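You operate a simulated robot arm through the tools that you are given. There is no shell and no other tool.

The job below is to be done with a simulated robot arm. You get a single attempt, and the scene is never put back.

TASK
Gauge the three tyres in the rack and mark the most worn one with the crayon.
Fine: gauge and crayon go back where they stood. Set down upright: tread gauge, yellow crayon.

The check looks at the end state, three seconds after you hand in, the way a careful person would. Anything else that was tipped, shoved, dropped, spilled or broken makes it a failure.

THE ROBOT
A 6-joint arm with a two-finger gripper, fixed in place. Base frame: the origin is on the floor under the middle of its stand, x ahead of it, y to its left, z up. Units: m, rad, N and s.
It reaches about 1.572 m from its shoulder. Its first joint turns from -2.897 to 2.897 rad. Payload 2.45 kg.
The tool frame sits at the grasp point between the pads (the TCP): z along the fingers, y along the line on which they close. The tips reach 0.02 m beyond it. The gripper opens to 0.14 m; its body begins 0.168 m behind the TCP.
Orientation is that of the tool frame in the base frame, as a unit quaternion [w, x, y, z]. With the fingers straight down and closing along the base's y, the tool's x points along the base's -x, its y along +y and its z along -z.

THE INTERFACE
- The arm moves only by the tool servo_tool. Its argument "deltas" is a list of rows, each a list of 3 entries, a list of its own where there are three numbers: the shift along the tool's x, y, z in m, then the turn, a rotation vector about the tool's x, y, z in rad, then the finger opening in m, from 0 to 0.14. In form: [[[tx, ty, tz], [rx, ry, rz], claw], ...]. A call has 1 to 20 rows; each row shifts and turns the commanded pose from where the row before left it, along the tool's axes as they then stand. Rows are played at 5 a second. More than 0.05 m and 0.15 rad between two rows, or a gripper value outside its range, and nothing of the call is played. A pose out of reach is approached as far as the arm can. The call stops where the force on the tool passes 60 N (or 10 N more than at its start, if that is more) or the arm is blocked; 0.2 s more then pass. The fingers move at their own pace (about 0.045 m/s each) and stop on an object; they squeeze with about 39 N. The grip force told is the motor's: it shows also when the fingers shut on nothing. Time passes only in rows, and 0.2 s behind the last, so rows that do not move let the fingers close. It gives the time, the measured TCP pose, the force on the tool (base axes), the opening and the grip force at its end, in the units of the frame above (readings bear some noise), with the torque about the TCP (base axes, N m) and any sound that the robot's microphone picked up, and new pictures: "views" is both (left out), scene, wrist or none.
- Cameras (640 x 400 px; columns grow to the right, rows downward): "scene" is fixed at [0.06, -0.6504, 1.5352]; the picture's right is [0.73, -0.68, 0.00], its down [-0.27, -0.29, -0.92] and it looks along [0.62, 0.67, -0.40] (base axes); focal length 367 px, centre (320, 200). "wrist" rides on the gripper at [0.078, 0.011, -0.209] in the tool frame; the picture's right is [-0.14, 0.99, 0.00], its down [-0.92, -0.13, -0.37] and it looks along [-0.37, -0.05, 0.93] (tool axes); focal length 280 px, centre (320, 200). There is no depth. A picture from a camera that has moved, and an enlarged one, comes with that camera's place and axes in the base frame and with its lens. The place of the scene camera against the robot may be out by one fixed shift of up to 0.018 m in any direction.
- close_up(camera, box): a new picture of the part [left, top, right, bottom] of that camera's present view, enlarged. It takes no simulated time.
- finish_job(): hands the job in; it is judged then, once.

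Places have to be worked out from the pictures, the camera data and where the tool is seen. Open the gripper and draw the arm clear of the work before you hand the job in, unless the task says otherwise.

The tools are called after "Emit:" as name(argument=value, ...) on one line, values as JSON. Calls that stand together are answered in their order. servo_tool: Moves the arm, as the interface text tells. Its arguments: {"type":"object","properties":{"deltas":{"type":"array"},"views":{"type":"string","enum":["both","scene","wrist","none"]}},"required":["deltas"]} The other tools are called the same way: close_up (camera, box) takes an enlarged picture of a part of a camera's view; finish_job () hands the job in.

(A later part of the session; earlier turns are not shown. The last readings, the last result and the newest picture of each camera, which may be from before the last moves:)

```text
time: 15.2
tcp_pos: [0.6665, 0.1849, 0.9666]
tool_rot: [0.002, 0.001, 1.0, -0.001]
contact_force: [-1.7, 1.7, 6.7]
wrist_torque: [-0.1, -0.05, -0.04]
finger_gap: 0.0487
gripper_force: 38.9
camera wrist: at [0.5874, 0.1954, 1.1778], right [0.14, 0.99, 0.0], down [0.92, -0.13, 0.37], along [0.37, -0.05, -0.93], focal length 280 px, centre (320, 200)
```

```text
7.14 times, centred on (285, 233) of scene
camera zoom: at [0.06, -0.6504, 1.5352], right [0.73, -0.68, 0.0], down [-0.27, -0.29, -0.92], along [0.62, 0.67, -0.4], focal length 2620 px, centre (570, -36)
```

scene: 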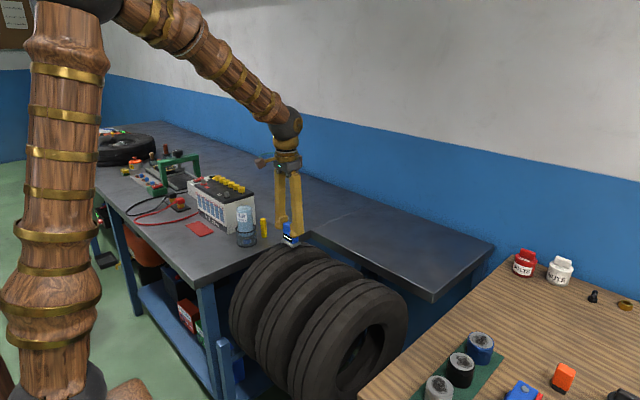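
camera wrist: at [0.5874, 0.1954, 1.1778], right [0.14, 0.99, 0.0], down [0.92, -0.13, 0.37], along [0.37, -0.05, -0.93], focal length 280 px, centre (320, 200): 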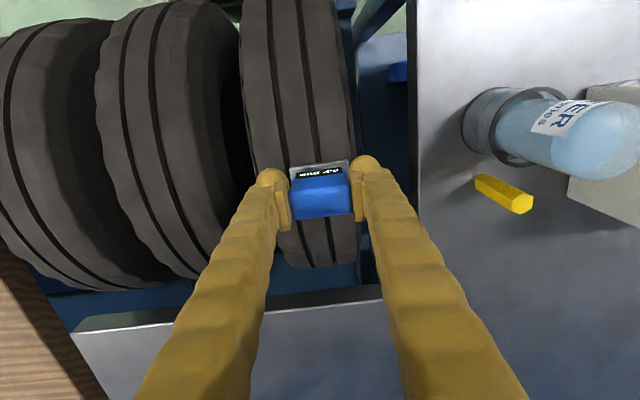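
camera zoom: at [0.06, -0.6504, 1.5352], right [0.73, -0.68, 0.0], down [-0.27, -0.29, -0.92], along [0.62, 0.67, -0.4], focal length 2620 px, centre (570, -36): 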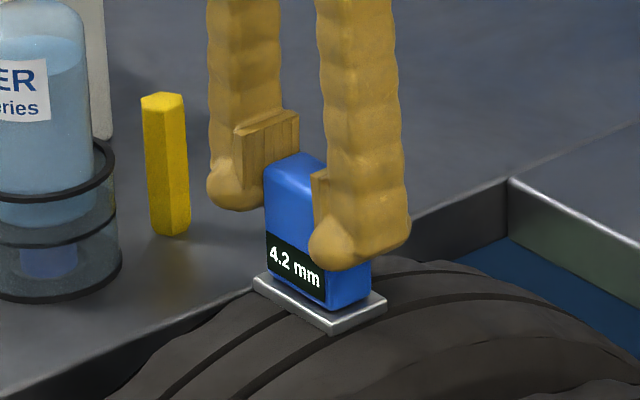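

I see light contact at about 7 N, still 4.2 mm. I'll press 1.5 mm further to be sure the foot is seated, read it, then lift away and go above tyre 2.

Emit:
servo_tool(deltas=[[[0, 0, 0.001], [0, 0, 0], 0.03], [[0, 0, 0.0005], [0, 0, 0], 0.03]], views="none")

Emit:
close_up(camera="scene", box=[250, 205, 320, 261])

Emit:
servo_tool(deltas=[[[0, 0, -0.005], [0, 0, 0], 0.03], [[0, 0, -0.03], [0, 0, 0], 0.03], [[0, -0.04, -0.015], [0, 0, 0], 0.03], [[0, -0.045, 0], [0, 0, 0], 0.03], [[0, -0.045, 0], [0, 0, 0], 0.03], [[0, -0.045, 0], [0, 0, 0], 0.03], [[0, 0, 0], [0, 0, 0], 0.03]], views="both")

Emit:
close_up(camera="wrist", box=[240, 80, 400, 220])

```text
time: 15.8
tcp_pos: [0.6661, 0.1857, 0.9667]
tool_rot: [0.001, 0.0, 1.0, 0.001]
contact_force: [-10.7, -0.1, 35.7]
wrist_torque: [0.0, 0.25, -0.05]
finger_gap: 0.0488
gripper_force: 39.2
```

```text
7.14 times, centred on (285, 233) of scene
camera zoom: at [0.06, -0.6504, 1.5352], right [0.73, -0.68, 0.0], down [-0.27, -0.29, -0.92], along [0.62, 0.67, -0.4], focal length 2620 px, centre (570, -36)
```

zoom: 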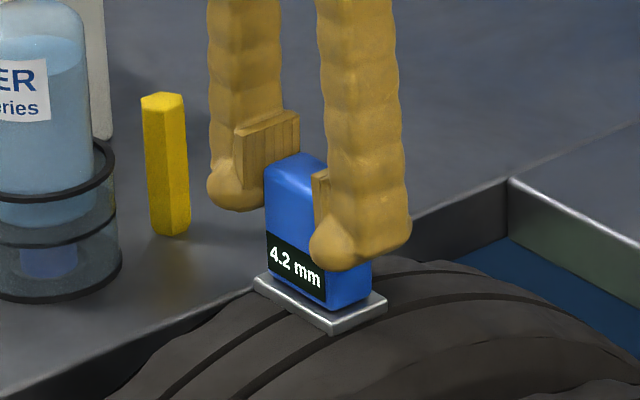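

```text
time: 17.4
tcp_pos: [0.6671, 0.0114, 1.0174]
tool_rot: [0.0, -0.001, 1.0, 0.0]
contact_force: [0.7, 0.2, -1.1]
wrist_torque: [-0.02, 0.04, -0.02]
finger_gap: 0.0486
gripper_force: 38.9
camera wrist: at [0.5884, 0.0221, 1.2276], right [0.14, 0.99, 0.0], down [0.92, -0.13, 0.37], along [0.37, -0.05, -0.93], focal length 280 px, centre (320, 200)
```

scene: 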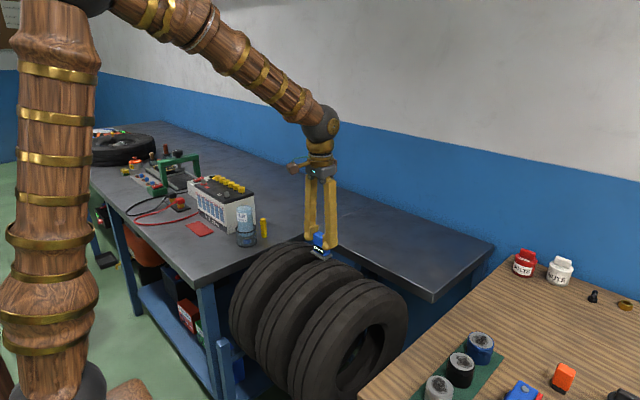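
wrist: 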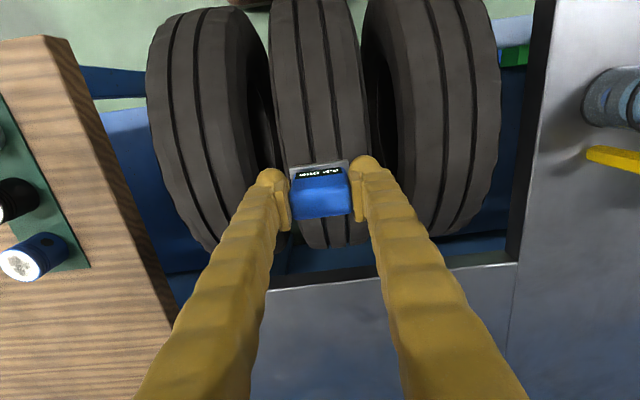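

```text
2.86 times, centred on (320, 150) of wrist
camera zoom: at [0.5884, 0.0221, 1.2276], right [0.14, 0.99, 0.0], down [0.92, -0.13, 0.37], along [0.37, -0.05, -0.93], focal length 801 px, centre (320, 343)
```

zoom: 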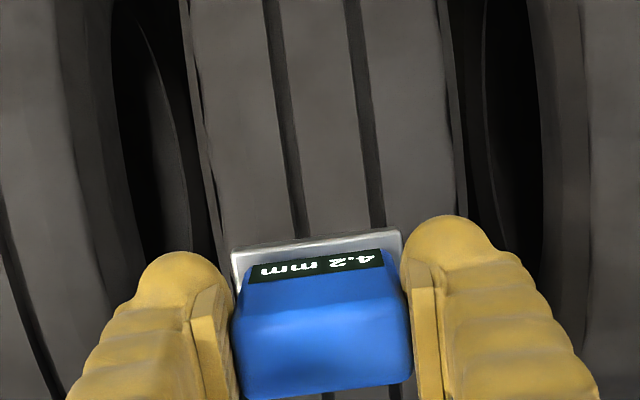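

Tyre 2's left groove sits about 8 mm towards -y of the gauge centre. I'll shift and descend to just above the tread, then verify.

Emit:
servo_tool(deltas=[[[0, -0.0085, 0.015], [0, 0, 0], 0.03], [[0, 0, 0.015], [0, 0, 0], 0.03], [[0, 0, 0], [0, 0, 0], 0.03]], views="wrist")

Emit:
close_up(camera="wrist", box=[240, 80, 400, 220])

Emit:
close_up(camera="scene", box=[285, 220, 355, 276])

```text
time: 18.2
tcp_pos: [0.6671, 0.0027, 0.9863]
tool_rot: [0.001, 0.0, 1.0, 0.001]
contact_force: [0.1, -0.3, -1.2]
wrist_torque: [0.0, -0.01, -0.01]
finger_gap: 0.0487
gripper_force: 38.8
camera wrist: at [0.5888, 0.0125, 1.1961], right [0.14, 0.99, 0.0], down [0.92, -0.13, 0.37], along [0.37, -0.05, -0.93], focal length 280 px, centre (320, 200)
```

wrist: 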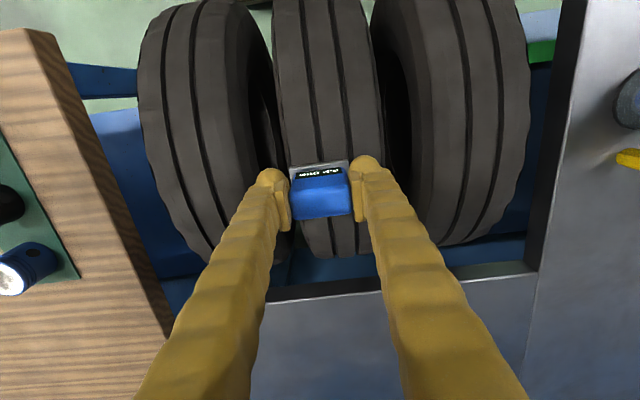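

```text
2.86 times, centred on (320, 150) of wrist
camera zoom: at [0.5888, 0.0125, 1.1961], right [0.14, 0.99, 0.0], down [0.92, -0.13, 0.37], along [0.37, -0.05, -0.93], focal length 801 px, centre (320, 343)
```

zoom: 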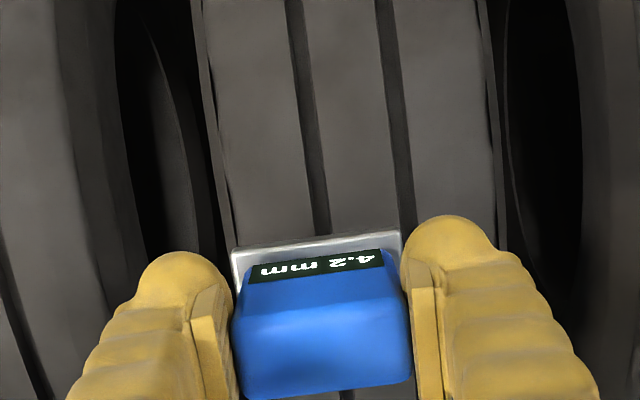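

```text
7.14 times, centred on (320, 248) of scene
camera zoom: at [0.06, -0.6504, 1.5352], right [0.73, -0.68, 0.0], down [-0.27, -0.29, -0.92], along [0.62, 0.67, -0.4], focal length 2620 px, centre (320, -143)
```

zoom: 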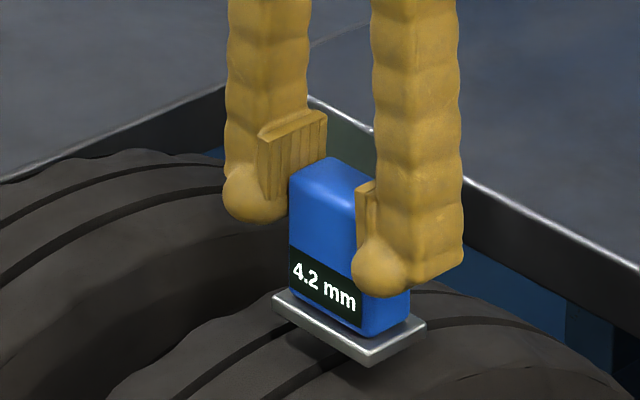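

The groove enters about 1 mm right of the foot centre, so I'll correct +1 mm and descend to contact.

Emit:
servo_tool(deltas=[[[0, 0.001, 0.008], [0, 0, 0], 0.03], [[0, 0, 0.006], [0, 0, 0], 0.03], [[0, 0, 0.003], [0, 0, 0], 0.03], [[0, 0, 0.0015], [0, 0, 0], 0.03]], views="wrist")

Emit:
close_up(camera="scene", box=[285, 220, 355, 276])

Emit:
close_up(camera="wrist", box=[240, 80, 400, 220])

```text
time: 19.2
tcp_pos: [0.6679, 0.003, 0.9678]
tool_rot: [0.001, 0.0, 1.0, 0.0]
contact_force: [-1.5, 0.0, 4.1]
wrist_torque: [0.08, 0.03, 0.02]
finger_gap: 0.0486
gripper_force: 39.2
camera wrist: at [0.5884, 0.0133, 1.1776], right [0.14, 0.99, 0.0], down [0.92, -0.13, 0.37], along [0.37, -0.05, -0.93], focal length 280 px, centre (320, 200)
```

wrist: 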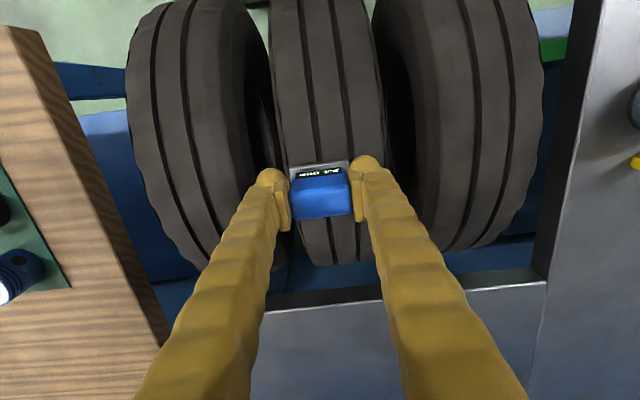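

```text
7.14 times, centred on (320, 248) of scene
camera zoom: at [0.06, -0.6504, 1.5352], right [0.73, -0.68, 0.0], down [-0.27, -0.29, -0.92], along [0.62, 0.67, -0.4], focal length 2620 px, centre (320, -143)
```

zoom: 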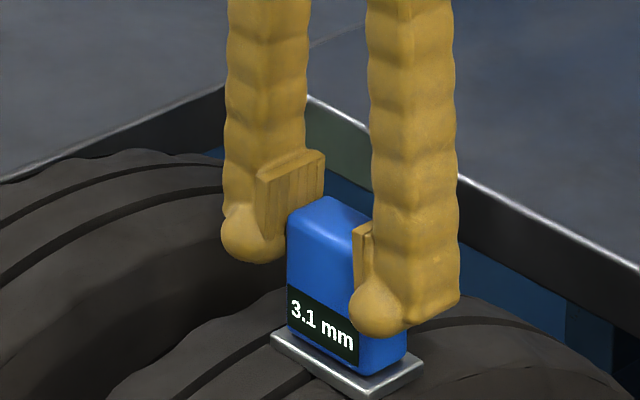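

```text
2.86 times, centred on (320, 150) of wrist
camera zoom: at [0.5884, 0.0133, 1.1776], right [0.14, 0.99, 0.0], down [0.92, -0.13, 0.37], along [0.37, -0.05, -0.93], focal length 801 px, centre (320, 343)
```

zoom: 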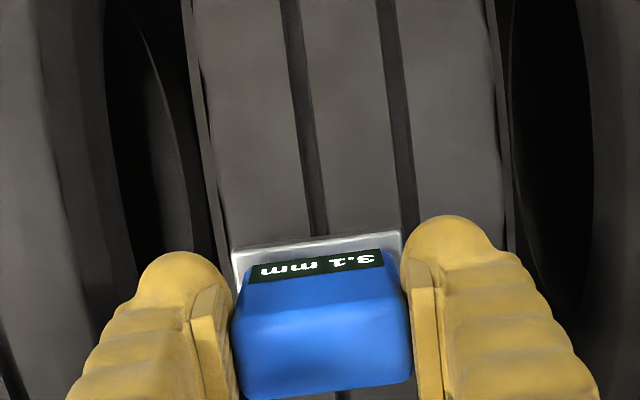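

Tyre 2 reads 3.1 mm. I'll press 1 mm more to make sure it's settled, then lift.

Emit:
servo_tool(deltas=[[[0, 0, 0.0012], [0, 0, 0], 0.03], [[0, 0, 0], [0, 0, 0], 0.03]], views="none")

Emit:
close_up(camera="scene", box=[285, 220, 355, 276])

Emit:
servo_tool(deltas=[[[0, 0, -0.005], [0, 0, 0], 0.03], [[0, 0, -0.02], [0, 0, 0], 0.03], [[0, 0.032, 0], [0, 0, 0], 0.03], [[0, 0, 0], [0, 0, 0], 0.03]], views="wrist")

Emit:
close_up(camera="wrist", box=[240, 80, 400, 220])

```text
time: 19.8
tcp_pos: [0.6679, 0.0042, 0.9681]
tool_rot: [0.001, 0.0, 1.0, 0.0]
contact_force: [-8.0, -6.8, 35.8]
wrist_torque: [-0.11, 0.04, 0.0]
finger_gap: 0.0485
gripper_force: 38.9
```

```text
7.14 times, centred on (320, 248) of scene
camera zoom: at [0.06, -0.6504, 1.5352], right [0.73, -0.68, 0.0], down [-0.27, -0.29, -0.92], along [0.62, 0.67, -0.4], focal length 2620 px, centre (320, -143)
```

zoom: 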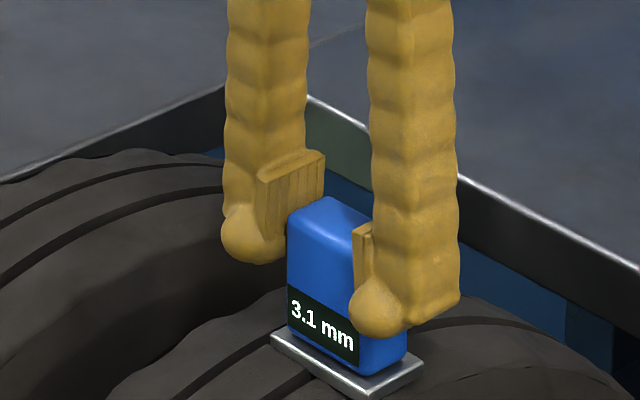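

```text
time: 20.8
tcp_pos: [0.6684, 0.0347, 0.9895]
tool_rot: [0.0, -0.001, 1.0, 0.0]
contact_force: [0.0, -0.9, -0.4]
wrist_torque: [0.01, -0.01, 0.03]
finger_gap: 0.0486
gripper_force: 39.0
camera wrist: at [0.5892, 0.045, 1.2013], right [0.14, 0.99, 0.0], down [0.92, -0.13, 0.37], along [0.37, -0.05, -0.93], focal length 280 px, centre (320, 200)
```

wrist: 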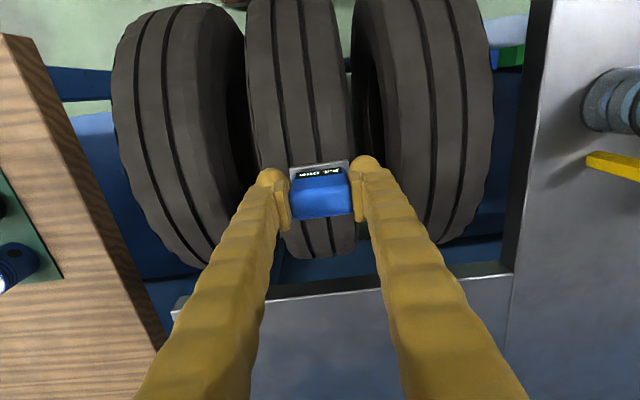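

```text
2.86 times, centred on (320, 150) of wrist
camera zoom: at [0.5892, 0.045, 1.2013], right [0.14, 0.99, 0.0], down [0.92, -0.13, 0.37], along [0.37, -0.05, -0.93], focal length 801 px, centre (320, 343)
```

zoom: 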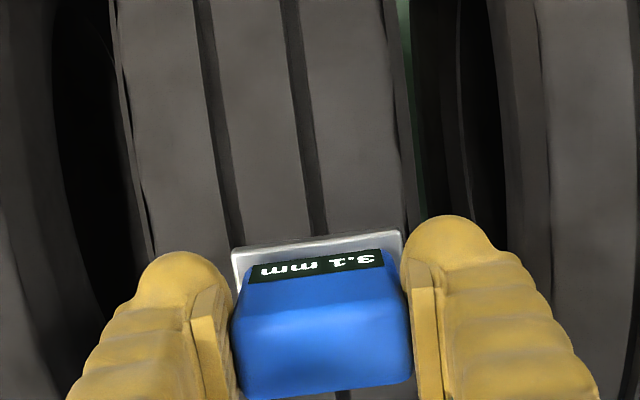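

The right groove of tyre 2 is aligned, so I'll press there as well.

Emit:
servo_tool(deltas=[[[0, 0, 0.01], [0, 0, 0], 0.03], [[0, 0, 0.01], [0, 0, 0], 0.03], [[0, 0, 0.003], [0, 0, 0], 0.03], [[0, 0, 0.0015], [0, 0, 0], 0.03]], views="none")

Emit:
close_up(camera="scene", box=[275, 210, 345, 266])

```text
time: 21.8
tcp_pos: [0.6674, 0.0338, 0.9658]
tool_rot: [0.0, 0.0, 1.0, 0.0]
contact_force: [-9.0, 0.5, 15.1]
wrist_torque: [-0.02, 0.23, -0.02]
finger_gap: 0.0487
gripper_force: 38.6
```

```text
7.14 times, centred on (310, 238) of scene
camera zoom: at [0.06, -0.6504, 1.5352], right [0.73, -0.68, 0.0], down [-0.27, -0.29, -0.92], along [0.62, 0.67, -0.4], focal length 2620 px, centre (391, -71)
```

zoom: 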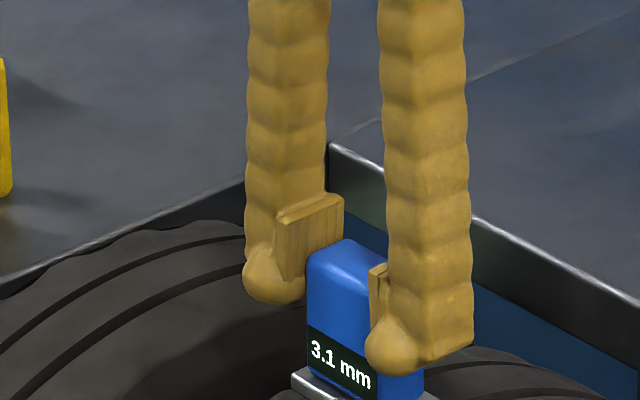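

Tyre 2 reads 3.1 mm on both grooves. Now I'll lift 5 cm and move over tyre 1, next to the wooden bench.

Emit:
servo_tool(deltas=[[[0, 0, -0.01], [0, 0, 0], 0.03], [[0, 0, -0.04], [0, 0, 0], 0.03], [[0, -0.045, 0], [0, 0, 0], 0.03], [[0, -0.045, 0], [0, 0, 0], 0.03], [[0, -0.045, 0], [0, 0, 0], 0.03], [[0, -0.045, 0], [0, 0, 0], 0.03], [[0, 0, 0], [0, 0, 0], 0.03]], views="both")

Emit:
close_up(camera="wrist", box=[200, 0, 440, 220])

Emit:
close_up(camera="scene", box=[300, 220, 420, 320])

```text
time: 23.4
tcp_pos: [0.6672, -0.1449, 1.0168]
tool_rot: [0.0, -0.002, 1.0, 0.0]
contact_force: [-0.3, -0.1, 0.2]
wrist_torque: [0.0, 0.0, 0.01]
finger_gap: 0.0484
gripper_force: 39.0
camera wrist: at [0.5884, -0.1335, 1.2273], right [0.14, 0.99, 0.0], down [0.92, -0.13, 0.37], along [0.37, -0.05, -0.93], focal length 280 px, centre (320, 200)
```

scene: 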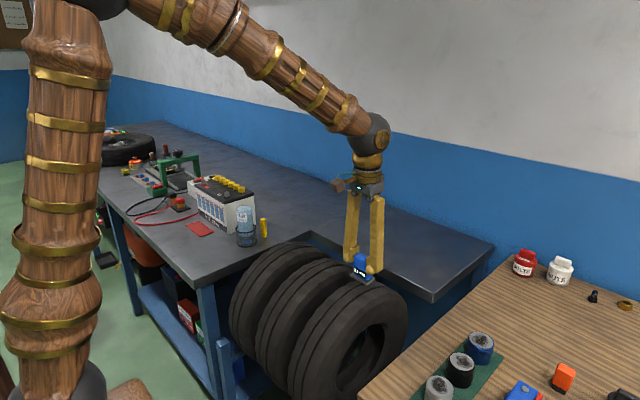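
wrist: 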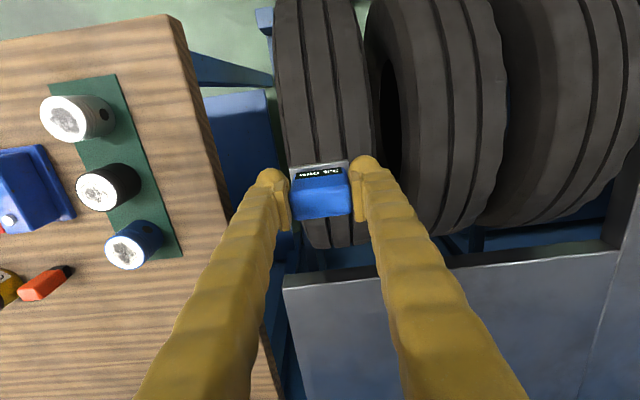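

```text
1.82 times, centred on (320, 110) of wrist
camera zoom: at [0.5884, -0.1335, 1.2273], right [0.14, 0.99, 0.0], down [0.92, -0.13, 0.37], along [0.37, -0.05, -0.93], focal length 510 px, centre (320, 364)
```

zoom: 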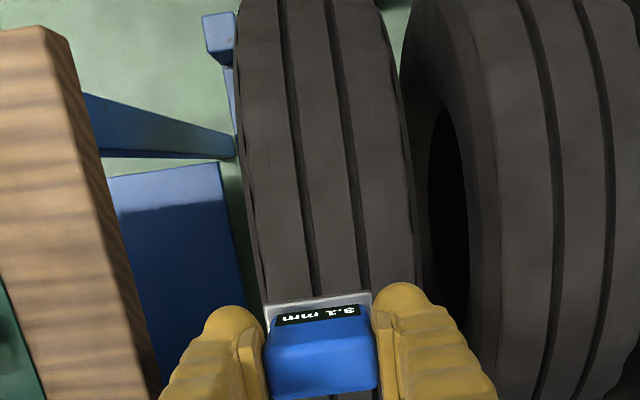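

```text
4.00 times, centred on (360, 270) of scene
camera zoom: at [0.06, -0.6504, 1.5352], right [0.73, -0.68, 0.0], down [-0.27, -0.29, -0.92], along [0.62, 0.67, -0.4], focal length 1467 px, centre (160, -80)
```

zoom: 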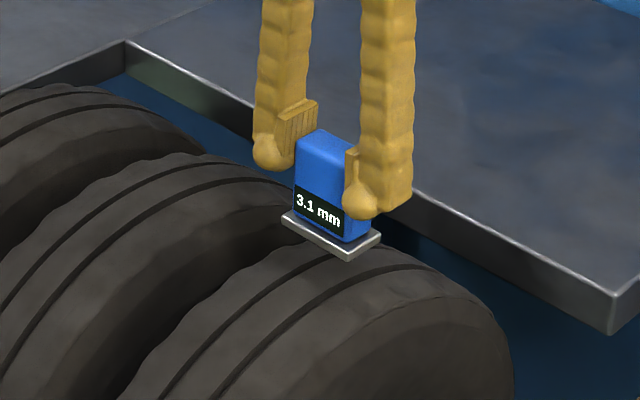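

The left groove of tyre 1 is nearly under the gauge centre. I'll shift -2 mm, descend to about 2 cm gap and check.

Emit:
servo_tool(deltas=[[[0, -0.002, 0.015], [0, 0, 0], 0.03], [[0, 0, 0.015], [0, 0, 0], 0.03], [[0, 0, 0], [0, 0, 0], 0.03]], views="wrist")

Emit:
close_up(camera="wrist", box=[240, 80, 400, 220])

Emit:
close_up(camera="scene", box=[325, 235, 395, 291])

```text
time: 24.2
tcp_pos: [0.6691, -0.1471, 0.9871]
tool_rot: [0.001, 0.0, 1.0, 0.0]
contact_force: [-0.7, -0.5, -0.6]
wrist_torque: [0.0, 0.01, 0.0]
finger_gap: 0.0486
gripper_force: 39.0
camera wrist: at [0.5888, -0.1366, 1.1978], right [0.14, 0.99, 0.0], down [0.92, -0.13, 0.37], along [0.37, -0.05, -0.93], focal length 280 px, centre (320, 200)
```

wrist: 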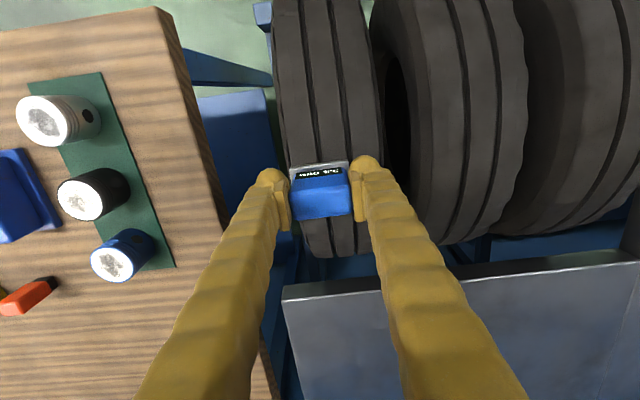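

```text
2.86 times, centred on (320, 150) of wrist
camera zoom: at [0.5888, -0.1366, 1.1978], right [0.14, 0.99, 0.0], down [0.92, -0.13, 0.37], along [0.37, -0.05, -0.93], focal length 801 px, centre (320, 343)
```

zoom: 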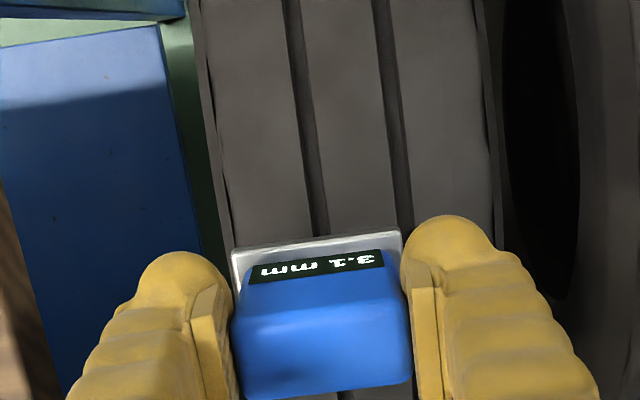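

```text
7.14 times, centred on (360, 263) of scene
camera zoom: at [0.06, -0.6504, 1.5352], right [0.73, -0.68, 0.0], down [-0.27, -0.29, -0.92], along [0.62, 0.67, -0.4], focal length 2620 px, centre (34, -250)
```

zoom: 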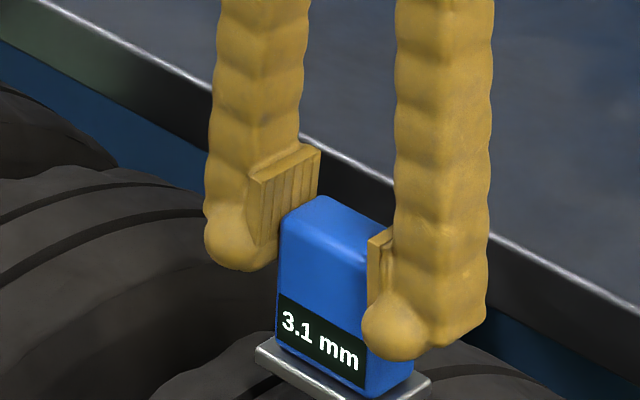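

The groove meets the foot edge at the middle, so alignment is good. I'll descend to contact on tyre 1.

Emit:
servo_tool(deltas=[[[0, 0, 0.008], [0, 0, 0], 0.03], [[0, 0, 0.006], [0, 0, 0], 0.03], [[0, 0, 0.003], [0, 0, 0], 0.03], [[0, 0, 0.002], [0, 0, 0], 0.03]], views="none")

Emit:
close_up(camera="scene", box=[325, 235, 395, 291])

Emit:
close_up(camera="wrist", box=[240, 80, 400, 220])

```text
time: 25.2
tcp_pos: [0.668, -0.1465, 0.9669]
tool_rot: [0.001, 0.0, 1.0, 0.0]
contact_force: [-0.5, 0.8, 1.9]
wrist_torque: [0.12, 0.02, -0.02]
finger_gap: 0.0483
gripper_force: 39.1
```

```text
7.14 times, centred on (360, 263) of scene
camera zoom: at [0.06, -0.6504, 1.5352], right [0.73, -0.68, 0.0], down [-0.27, -0.29, -0.92], along [0.62, 0.67, -0.4], focal length 2620 px, centre (34, -250)
```

zoom: 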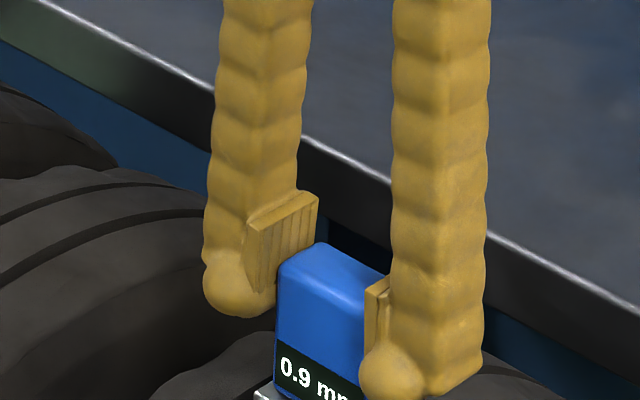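

```text
2.86 times, centred on (320, 150) of wrist
camera zoom: at [0.5888, -0.1367, 1.1775], right [0.14, 0.99, 0.0], down [0.92, -0.13, 0.37], along [0.37, -0.05, -0.93], focal length 801 px, centre (320, 343)
```

zoom: 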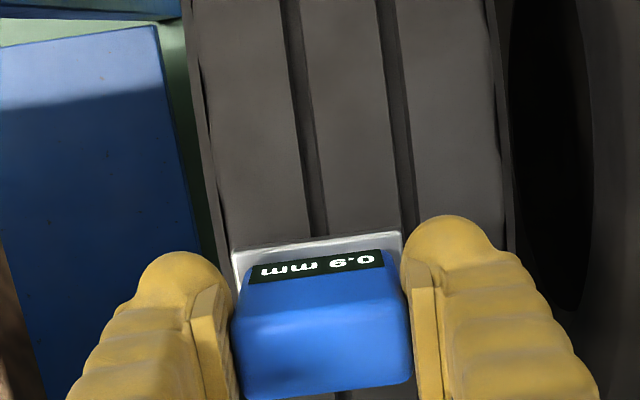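

It reads 0.9 mm at only about 2 N. I'll press slightly more to confirm it's fully seated.

Emit:
servo_tool(deltas=[[[0, 0, 0.001], [0, 0, 0], 0.03], [[0, 0, 0.0005], [0, 0, 0], 0.03], [[0, 0, 0], [0, 0, 0], 0.03]], views="none")

Emit:
close_up(camera="scene", box=[325, 245, 395, 301])

Emit:
servo_tool(deltas=[[[0, 0, -0.005], [0, 0, 0], 0.03], [[0, 0, -0.02], [0, 0, 0], 0.03], [[0, 0.032, 0], [0, 0, 0], 0.03], [[0, 0, 0], [0, 0, 0], 0.03]], views="wrist")

Emit:
close_up(camera="wrist", box=[240, 80, 400, 220])

```text
time: 26.0
tcp_pos: [0.6677, -0.1478, 0.9679]
tool_rot: [0.001, 0.0, 1.0, 0.0]
contact_force: [-5.3, 5.5, 19.8]
wrist_torque: [0.41, -0.03, 0.07]
finger_gap: 0.0485
gripper_force: 39.7
```

```text
7.14 times, centred on (360, 273) of scene
camera zoom: at [0.06, -0.6504, 1.5352], right [0.73, -0.68, 0.0], down [-0.27, -0.29, -0.92], along [0.62, 0.67, -0.4], focal length 2620 px, centre (34, -321)
```

zoom: 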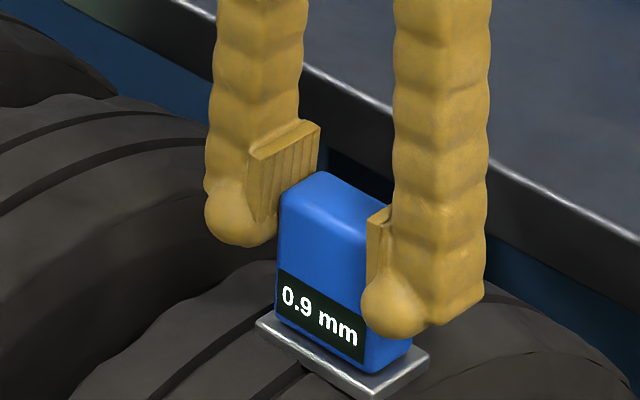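

```text
time: 27.0
tcp_pos: [0.6685, -0.1166, 0.9896]
tool_rot: [0.0, 0.0, 1.0, 0.0]
contact_force: [0.9, -0.8, -1.5]
wrist_torque: [-0.03, -0.01, 0.01]
finger_gap: 0.0486
gripper_force: 39.3
camera wrist: at [0.5892, -0.1051, 1.2008], right [0.14, 0.99, 0.0], down [0.92, -0.13, 0.37], along [0.37, -0.05, -0.93], focal length 280 px, centre (320, 200)
```

wrist: 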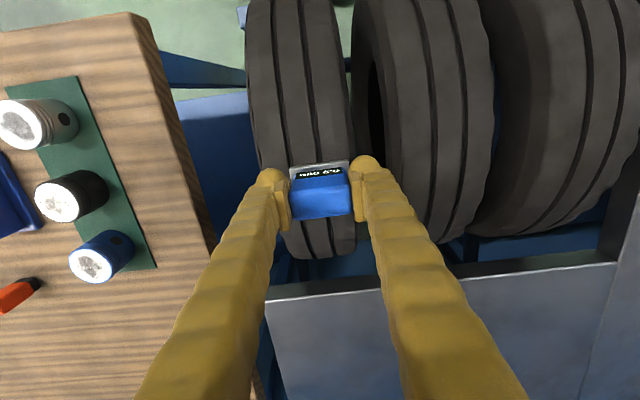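

```text
2.86 times, centred on (320, 150) of wrist
camera zoom: at [0.5892, -0.1051, 1.2008], right [0.14, 0.99, 0.0], down [0.92, -0.13, 0.37], along [0.37, -0.05, -0.93], focal length 801 px, centre (320, 343)
```

zoom: 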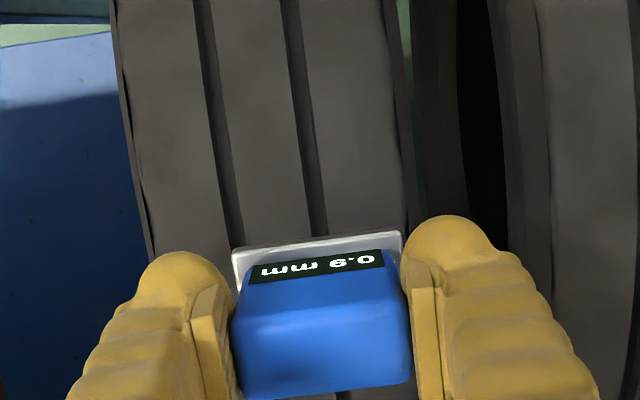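

Tyre 1 shows 0.9 mm with about 20 N seated. I'll cross-check its right groove, which is aligned, so the low value isn't a mis-seat.

Emit:
servo_tool(deltas=[[[0, 0, 0.01], [0, 0, 0], 0.03], [[0, 0, 0.01], [0, 0, 0], 0.03], [[0, 0, 0.003], [0, 0, 0], 0.03], [[0, 0, 0.0015], [0, 0, 0], 0.03], [[0, 0, 0], [0, 0, 0], 0.03]], views="none")

Emit:
close_up(camera="scene", box=[315, 240, 385, 296])

```text
time: 28.2
tcp_pos: [0.6672, -0.1152, 0.9673]
tool_rot: [0.0, -0.001, 1.0, 0.0]
contact_force: [0.3, -0.2, 2.1]
wrist_torque: [-0.09, -0.08, 0.01]
finger_gap: 0.0489
gripper_force: 39.2
```

```text
7.14 times, centred on (350, 268) of scene
camera zoom: at [0.06, -0.6504, 1.5352], right [0.73, -0.68, 0.0], down [-0.27, -0.29, -0.92], along [0.62, 0.67, -0.4], focal length 2620 px, centre (106, -286)
```

zoom: 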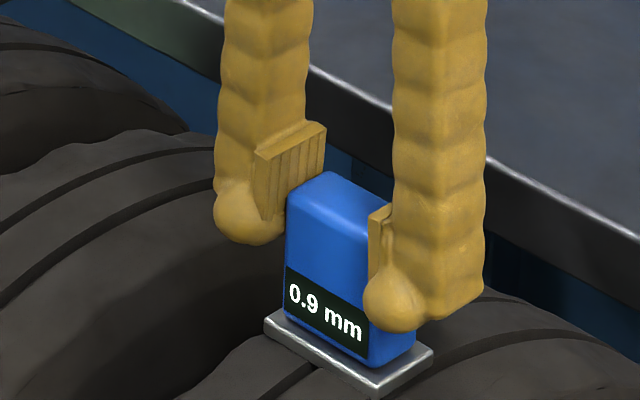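

Readings are settled: tyre 3 = 4.2, tyre 2 = 3.1, tyre 1 = 0.9 mm (both grooves). Tyre 1 is the most worn, so I'll lift and carry the gauge back above its original spot.

Emit:
servo_tool(deltas=[[[0, 0, -0.01], [0, 0, 0], 0.03], [[0, 0, -0.045], [0, 0, 0], 0.03], [[0, 0, -0.045], [0, 0, 0], 0.03], [[-0.01342, 0.04334, 0], [0, 0, 0], 0.03], [[-0.01342, 0.04334, 0], [0, 0, 0], 0.03], [[-0.01342, 0.04334, 0], [0, 0, 0], 0.03], [[-0.01342, 0.04334, 0], [0, 0, 0], 0.03], [[-0.01342, 0.04334, 0], [0, 0, 0], 0.03], [[-0.01342, 0.04334, 0], [0, 0, 0], 0.03], [[-0.01342, 0.04334, 0], [0, 0, 0], 0.03], [[-0.01342, 0.04334, 0], [0, 0, 0], 0.03], [[-0.01342, 0.04334, 0], [0, 0, 0], 0.03], [[-0.01342, 0.04334, 0], [0, 0, 0], 0.03], [[-0.01342, 0.04334, 0], [0, 0, 0], 0.03], [[0, 0, 0], [0, 0, 0], 0.03], [[0, 0, 0], [0, 0, 0], 0.03]], views="both")

```text
time: 31.6
tcp_pos: [0.8114, 0.3626, 1.0679]
tool_rot: [0.0, 0.0, 1.0, -0.001]
contact_force: [0.7, -0.1, -1.2]
wrist_torque: [0.01, 0.04, 0.0]
finger_gap: 0.0487
gripper_force: 38.9
camera wrist: at [0.7334, 0.3728, 1.2791], right [0.14, 0.99, 0.0], down [0.92, -0.13, 0.37], along [0.37, -0.05, -0.93], focal length 280 px, centre (320, 200)
```

scene: 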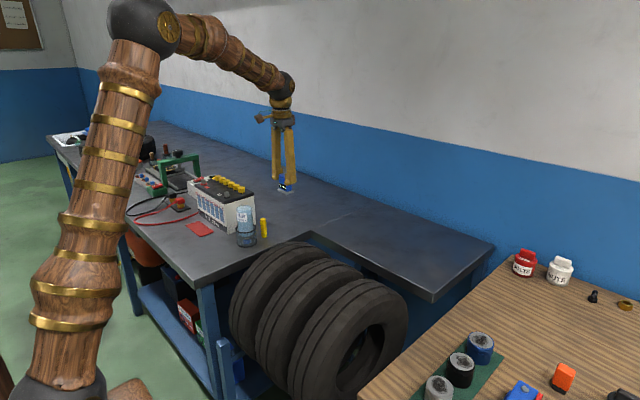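
wrist: 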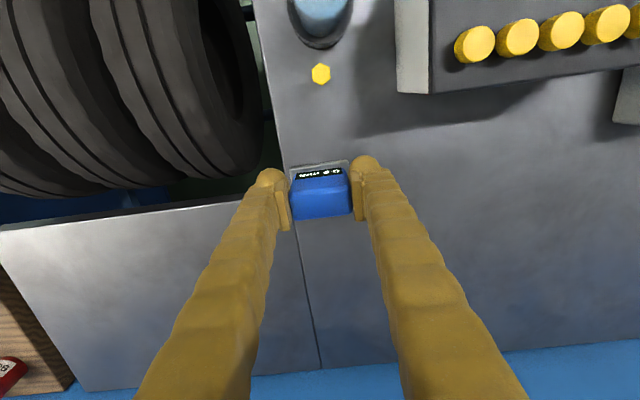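

Comparing the crayon's image position with the earlier lifted view, I'm about 4 mm short in x and 1-2 mm over in y. I'll correct and descend to the same height as the earlier lifted view for a direct comparison.

Emit:
servo_tool(deltas=[[[-0.0035, -0.0015, 0.0065], [0, 0, 0], 0.03], [[0, 0, 0], [0, 0, 0], 0.03], [[0, 0, 0], [0, 0, 0], 0.03]], views="wrist")

Emit:
close_up(camera="wrist", box=[200, 60, 440, 260])

```text
time: 32.4
tcp_pos: [0.8161, 0.3604, 1.062]
tool_rot: [-0.001, 0.0, 1.0, 0.0]
contact_force: [-0.5, -0.6, -0.4]
wrist_torque: [0.01, 0.01, 0.05]
finger_gap: 0.0485
gripper_force: 39.0
camera wrist: at [0.7377, 0.3711, 1.2722], right [0.14, 0.99, 0.0], down [0.92, -0.13, 0.37], along [0.37, -0.05, -0.93], focal length 280 px, centre (320, 200)
```

wrist: 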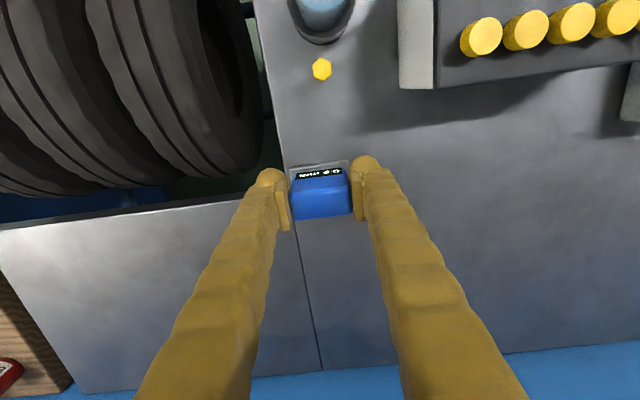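

```text
2.00 times, centred on (320, 160) of wrist
camera zoom: at [0.7377, 0.3711, 1.2722], right [0.14, 0.99, 0.0], down [0.92, -0.13, 0.37], along [0.37, -0.05, -0.93], focal length 561 px, centre (320, 280)
```

zoom: 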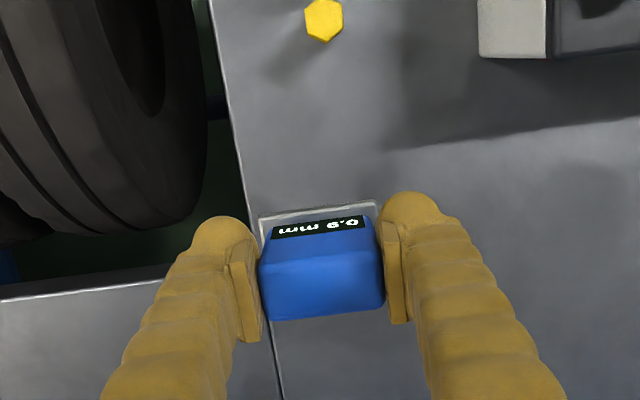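

The match is within about 1.5 mm. I'll apply a small correction and descend to just above the bench for a final comparison with the grasp-time picture.

Emit:
servo_tool(deltas=[[[0.001, -0.001, 0.04], [0, 0, 0], 0.03], [[0, 0, 0.045], [0, 0, 0], 0.03], [[0, 0, 0.04], [0, 0, 0], 0.03], [[0, 0, 0.017], [0, 0, 0], 0.03], [[0, 0, 0], [0, 0, 0], 0.03], [[0, 0, 0], [0, 0, 0], 0.03]], views="wrist")

Emit:
close_up(camera="wrist", box=[200, 60, 440, 260])

Emit:
close_up(camera="scene", box=[255, 190, 319, 238])

```text
time: 33.8
tcp_pos: [0.8164, 0.359, 0.9195]
tool_rot: [0.0, 0.001, 1.0, 0.0]
contact_force: [-0.4, -0.6, -0.5]
wrist_torque: [0.01, 0.01, -0.02]
finger_gap: 0.0483
gripper_force: 39.0
camera wrist: at [0.7373, 0.3696, 1.1289], right [0.14, 0.99, 0.0], down [0.92, -0.13, 0.37], along [0.37, -0.05, -0.93], focal length 280 px, centre (320, 200)
```

wrist: 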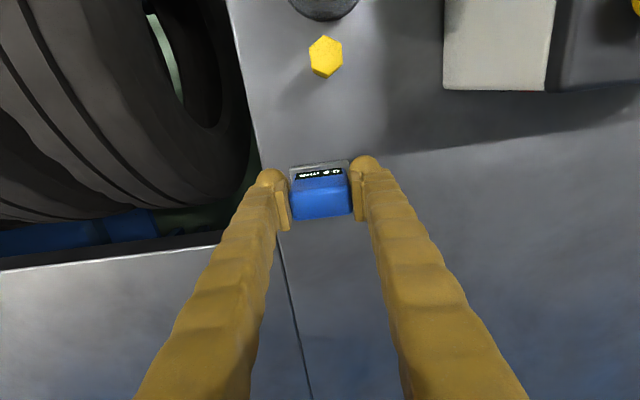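

```text
2.00 times, centred on (320, 160) of wrist
camera zoom: at [0.7373, 0.3696, 1.1289], right [0.14, 0.99, 0.0], down [0.92, -0.13, 0.37], along [0.37, -0.05, -0.93], focal length 561 px, centre (320, 280)
```

zoom: 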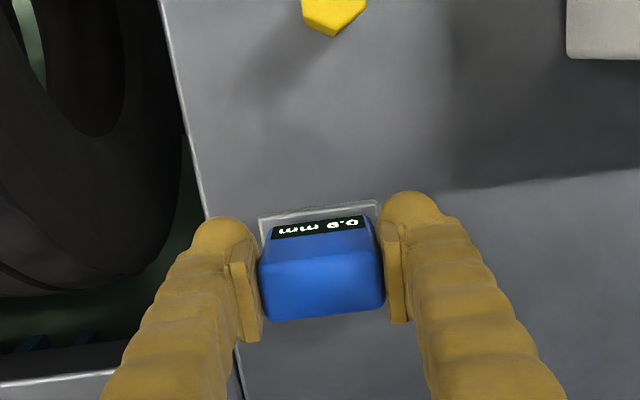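

```text
8.33 times, centred on (287, 214) of scene
camera zoom: at [0.06, -0.6504, 1.5352], right [0.73, -0.68, 0.0], down [-0.27, -0.29, -0.92], along [0.62, 0.67, -0.4], focal length 3056 px, centre (595, 83)
```

zoom: 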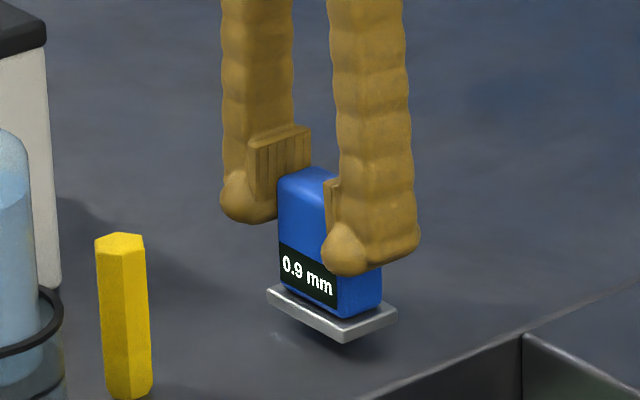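

Comparing both cameras with the grasp-time pictures, the foot is about 1.5 mm too far in +x and 1.8 mm too far in -y. I'll correct that and lower nearly to the bench.

Emit:
servo_tool(deltas=[[[0.0015, 0.0018, 0], [0, 0, 0], 0.03], [[0, 0, 0.004], [0, 0, 0], 0.03], [[0, 0, 0.002], [0, 0, 0], 0.03], [[0, 0, 0.001], [0, 0, 0], 0.03], [[0, 0, 0], [0, 0, 0], 0.03]], views="none")

Emit:
close_up(camera="wrist", box=[200, 60, 440, 260])

Emit:
close_up(camera="scene", box=[255, 190, 319, 238])

```text
time: 35.0
tcp_pos: [0.8147, 0.3619, 0.9125]
tool_rot: [-0.001, 0.0, 1.0, 0.0]
contact_force: [0.2, 0.6, -1.1]
wrist_torque: [-0.01, -0.01, 0.02]
finger_gap: 0.0486
gripper_force: 39.2
```

```text
2.00 times, centred on (320, 160) of wrist
camera zoom: at [0.7363, 0.371, 1.1219], right [0.14, 0.99, 0.0], down [0.92, -0.13, 0.37], along [0.37, -0.05, -0.93], focal length 561 px, centre (320, 280)
```

zoom: 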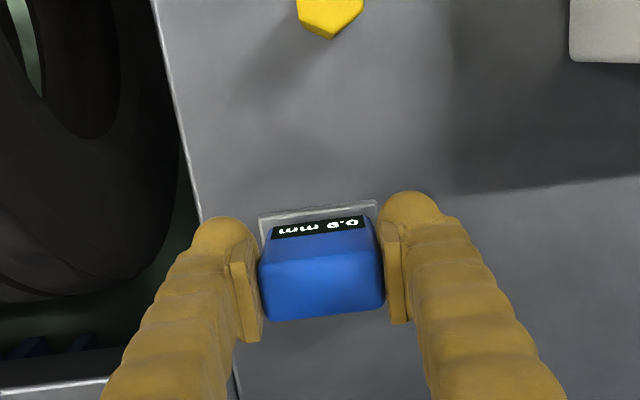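

```text
8.33 times, centred on (287, 214) of scene
camera zoom: at [0.06, -0.6504, 1.5352], right [0.73, -0.68, 0.0], down [-0.27, -0.29, -0.92], along [0.62, 0.67, -0.4], focal length 3056 px, centre (595, 83)
```

zoom: 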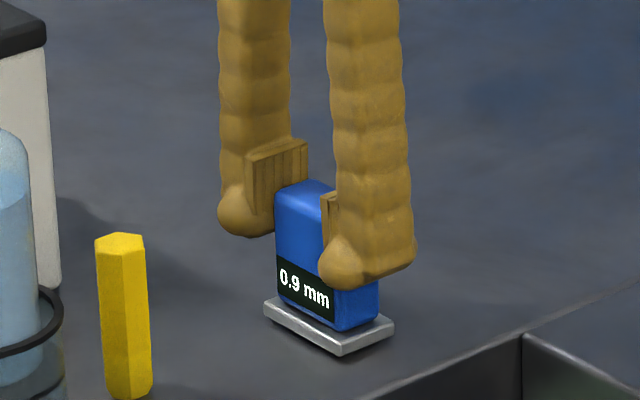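

The position now matches within a millimetre, about 2 mm above the bench. I'll lower the last bit gently.

Emit:
servo_tool(deltas=[[[0, 0.0005, 0.001], [0, 0, 0], 0.03], [[0, 0, 0.001], [0, 0, 0], 0.03], [[0, 0, 0], [0, 0, 0], 0.03]], views="none")

Emit:
close_up(camera="scene", box=[255, 190, 319, 238])

```text
time: 35.8
tcp_pos: [0.8156, 0.3603, 0.909]
tool_rot: [0.001, 0.0, 1.0, 0.0]
contact_force: [-1.2, 0.5, -1.3]
wrist_torque: [-0.01, 0.02, -0.03]
finger_gap: 0.0481
gripper_force: 38.6
```

```text
8.33 times, centred on (287, 214) of scene
camera zoom: at [0.06, -0.6504, 1.5352], right [0.73, -0.68, 0.0], down [-0.27, -0.29, -0.92], along [0.62, 0.67, -0.4], focal length 3056 px, centre (595, 83)
```

zoom: 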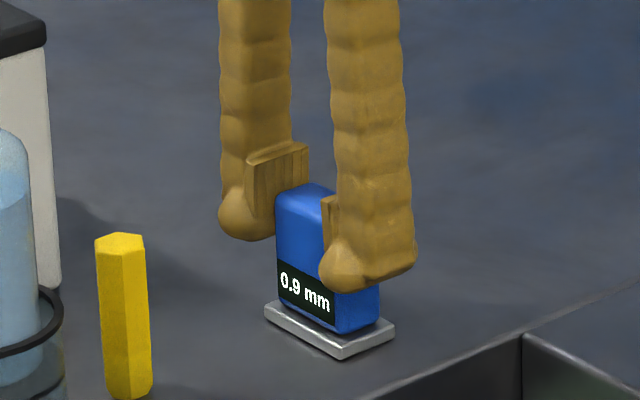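

There's still about 1 mm of gap and no contact force. I'll go down in 1 mm steps.

Emit:
servo_tool(deltas=[[[0.0005, 0.0005, 0.001], [0, 0, 0], 0.03], [[0, 0, 0], [0, 0, 0], 0.03]], views="none")

Emit:
close_up(camera="scene", box=[255, 190, 319, 238])

```text
time: 36.4
tcp_pos: [0.8153, 0.3608, 0.9099]
tool_rot: [0.001, 0.0, 1.0, 0.0]
contact_force: [1.5, -1.8, 5.9]
wrist_torque: [-0.16, -0.18, -0.04]
finger_gap: 0.0486
gripper_force: 38.9
```

```text
8.33 times, centred on (287, 214) of scene
camera zoom: at [0.06, -0.6504, 1.5352], right [0.73, -0.68, 0.0], down [-0.27, -0.29, -0.92], along [0.62, 0.67, -0.4], focal length 3056 px, centre (595, 83)
```

zoom: 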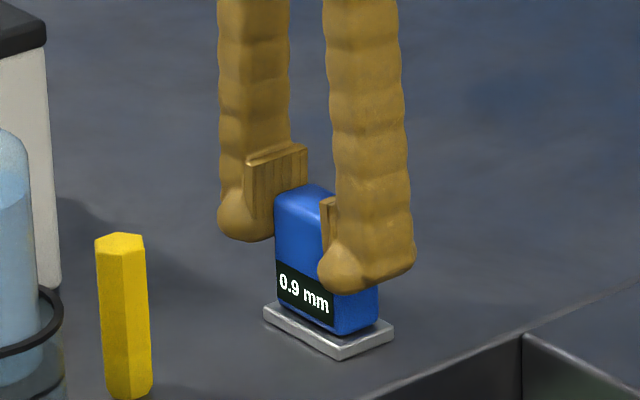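

It's in contact with the bench at about 6 N, and the foot outline coincides with the original. I'll release it and open the fingers.

Emit:
servo_tool(deltas=[[[0, 0, 0], [0, 0, 0], 0.055], [[0, 0, 0], [0, 0, 0], 0.065], [[0, 0, 0], [0, 0, 0], 0.08], [[0, 0, 0], [0, 0, 0], 0.08]], views="wrist")

Emit:
close_up(camera="wrist", box=[200, 60, 440, 260])

Emit:
close_up(camera="scene", box=[255, 190, 319, 238])

```text
time: 37.4
tcp_pos: [0.8147, 0.3607, 0.9085]
tool_rot: [0.0, -0.001, 1.0, 0.001]
contact_force: [0.3, 0.2, 0.1]
wrist_torque: [0.0, 0.02, -0.02]
finger_gap: 0.0799
gripper_force: 0.0
camera wrist: at [0.7362, 0.3717, 1.1189], right [0.14, 0.99, 0.0], down [0.92, -0.13, 0.37], along [0.37, -0.05, -0.93], focal length 280 px, centre (320, 200)
```

wrist: 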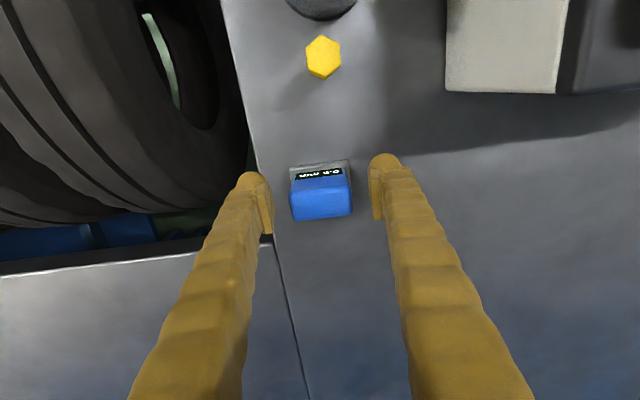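

```text
2.00 times, centred on (320, 160) of wrist
camera zoom: at [0.7362, 0.3717, 1.1189], right [0.14, 0.99, 0.0], down [0.92, -0.13, 0.37], along [0.37, -0.05, -0.93], focal length 561 px, centre (320, 280)
```

zoom: 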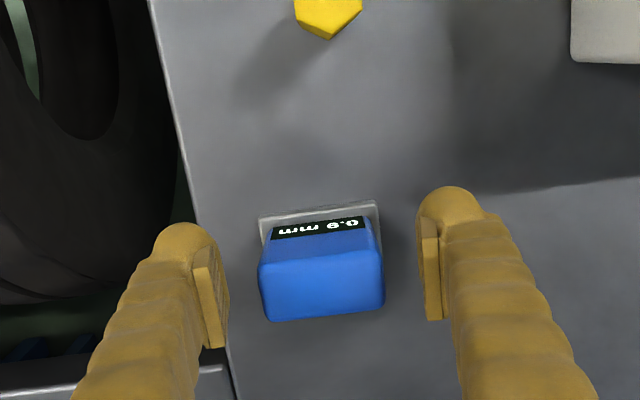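

```text
8.33 times, centred on (287, 214) of scene
camera zoom: at [0.06, -0.6504, 1.5352], right [0.73, -0.68, 0.0], down [-0.27, -0.29, -0.92], along [0.62, 0.67, -0.4], focal length 3056 px, centre (595, 83)
```

zoom: 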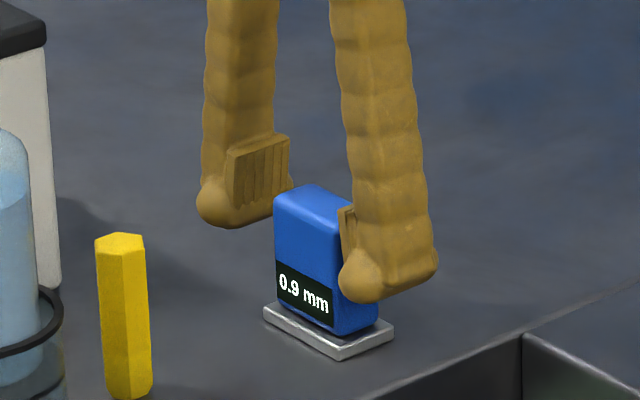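

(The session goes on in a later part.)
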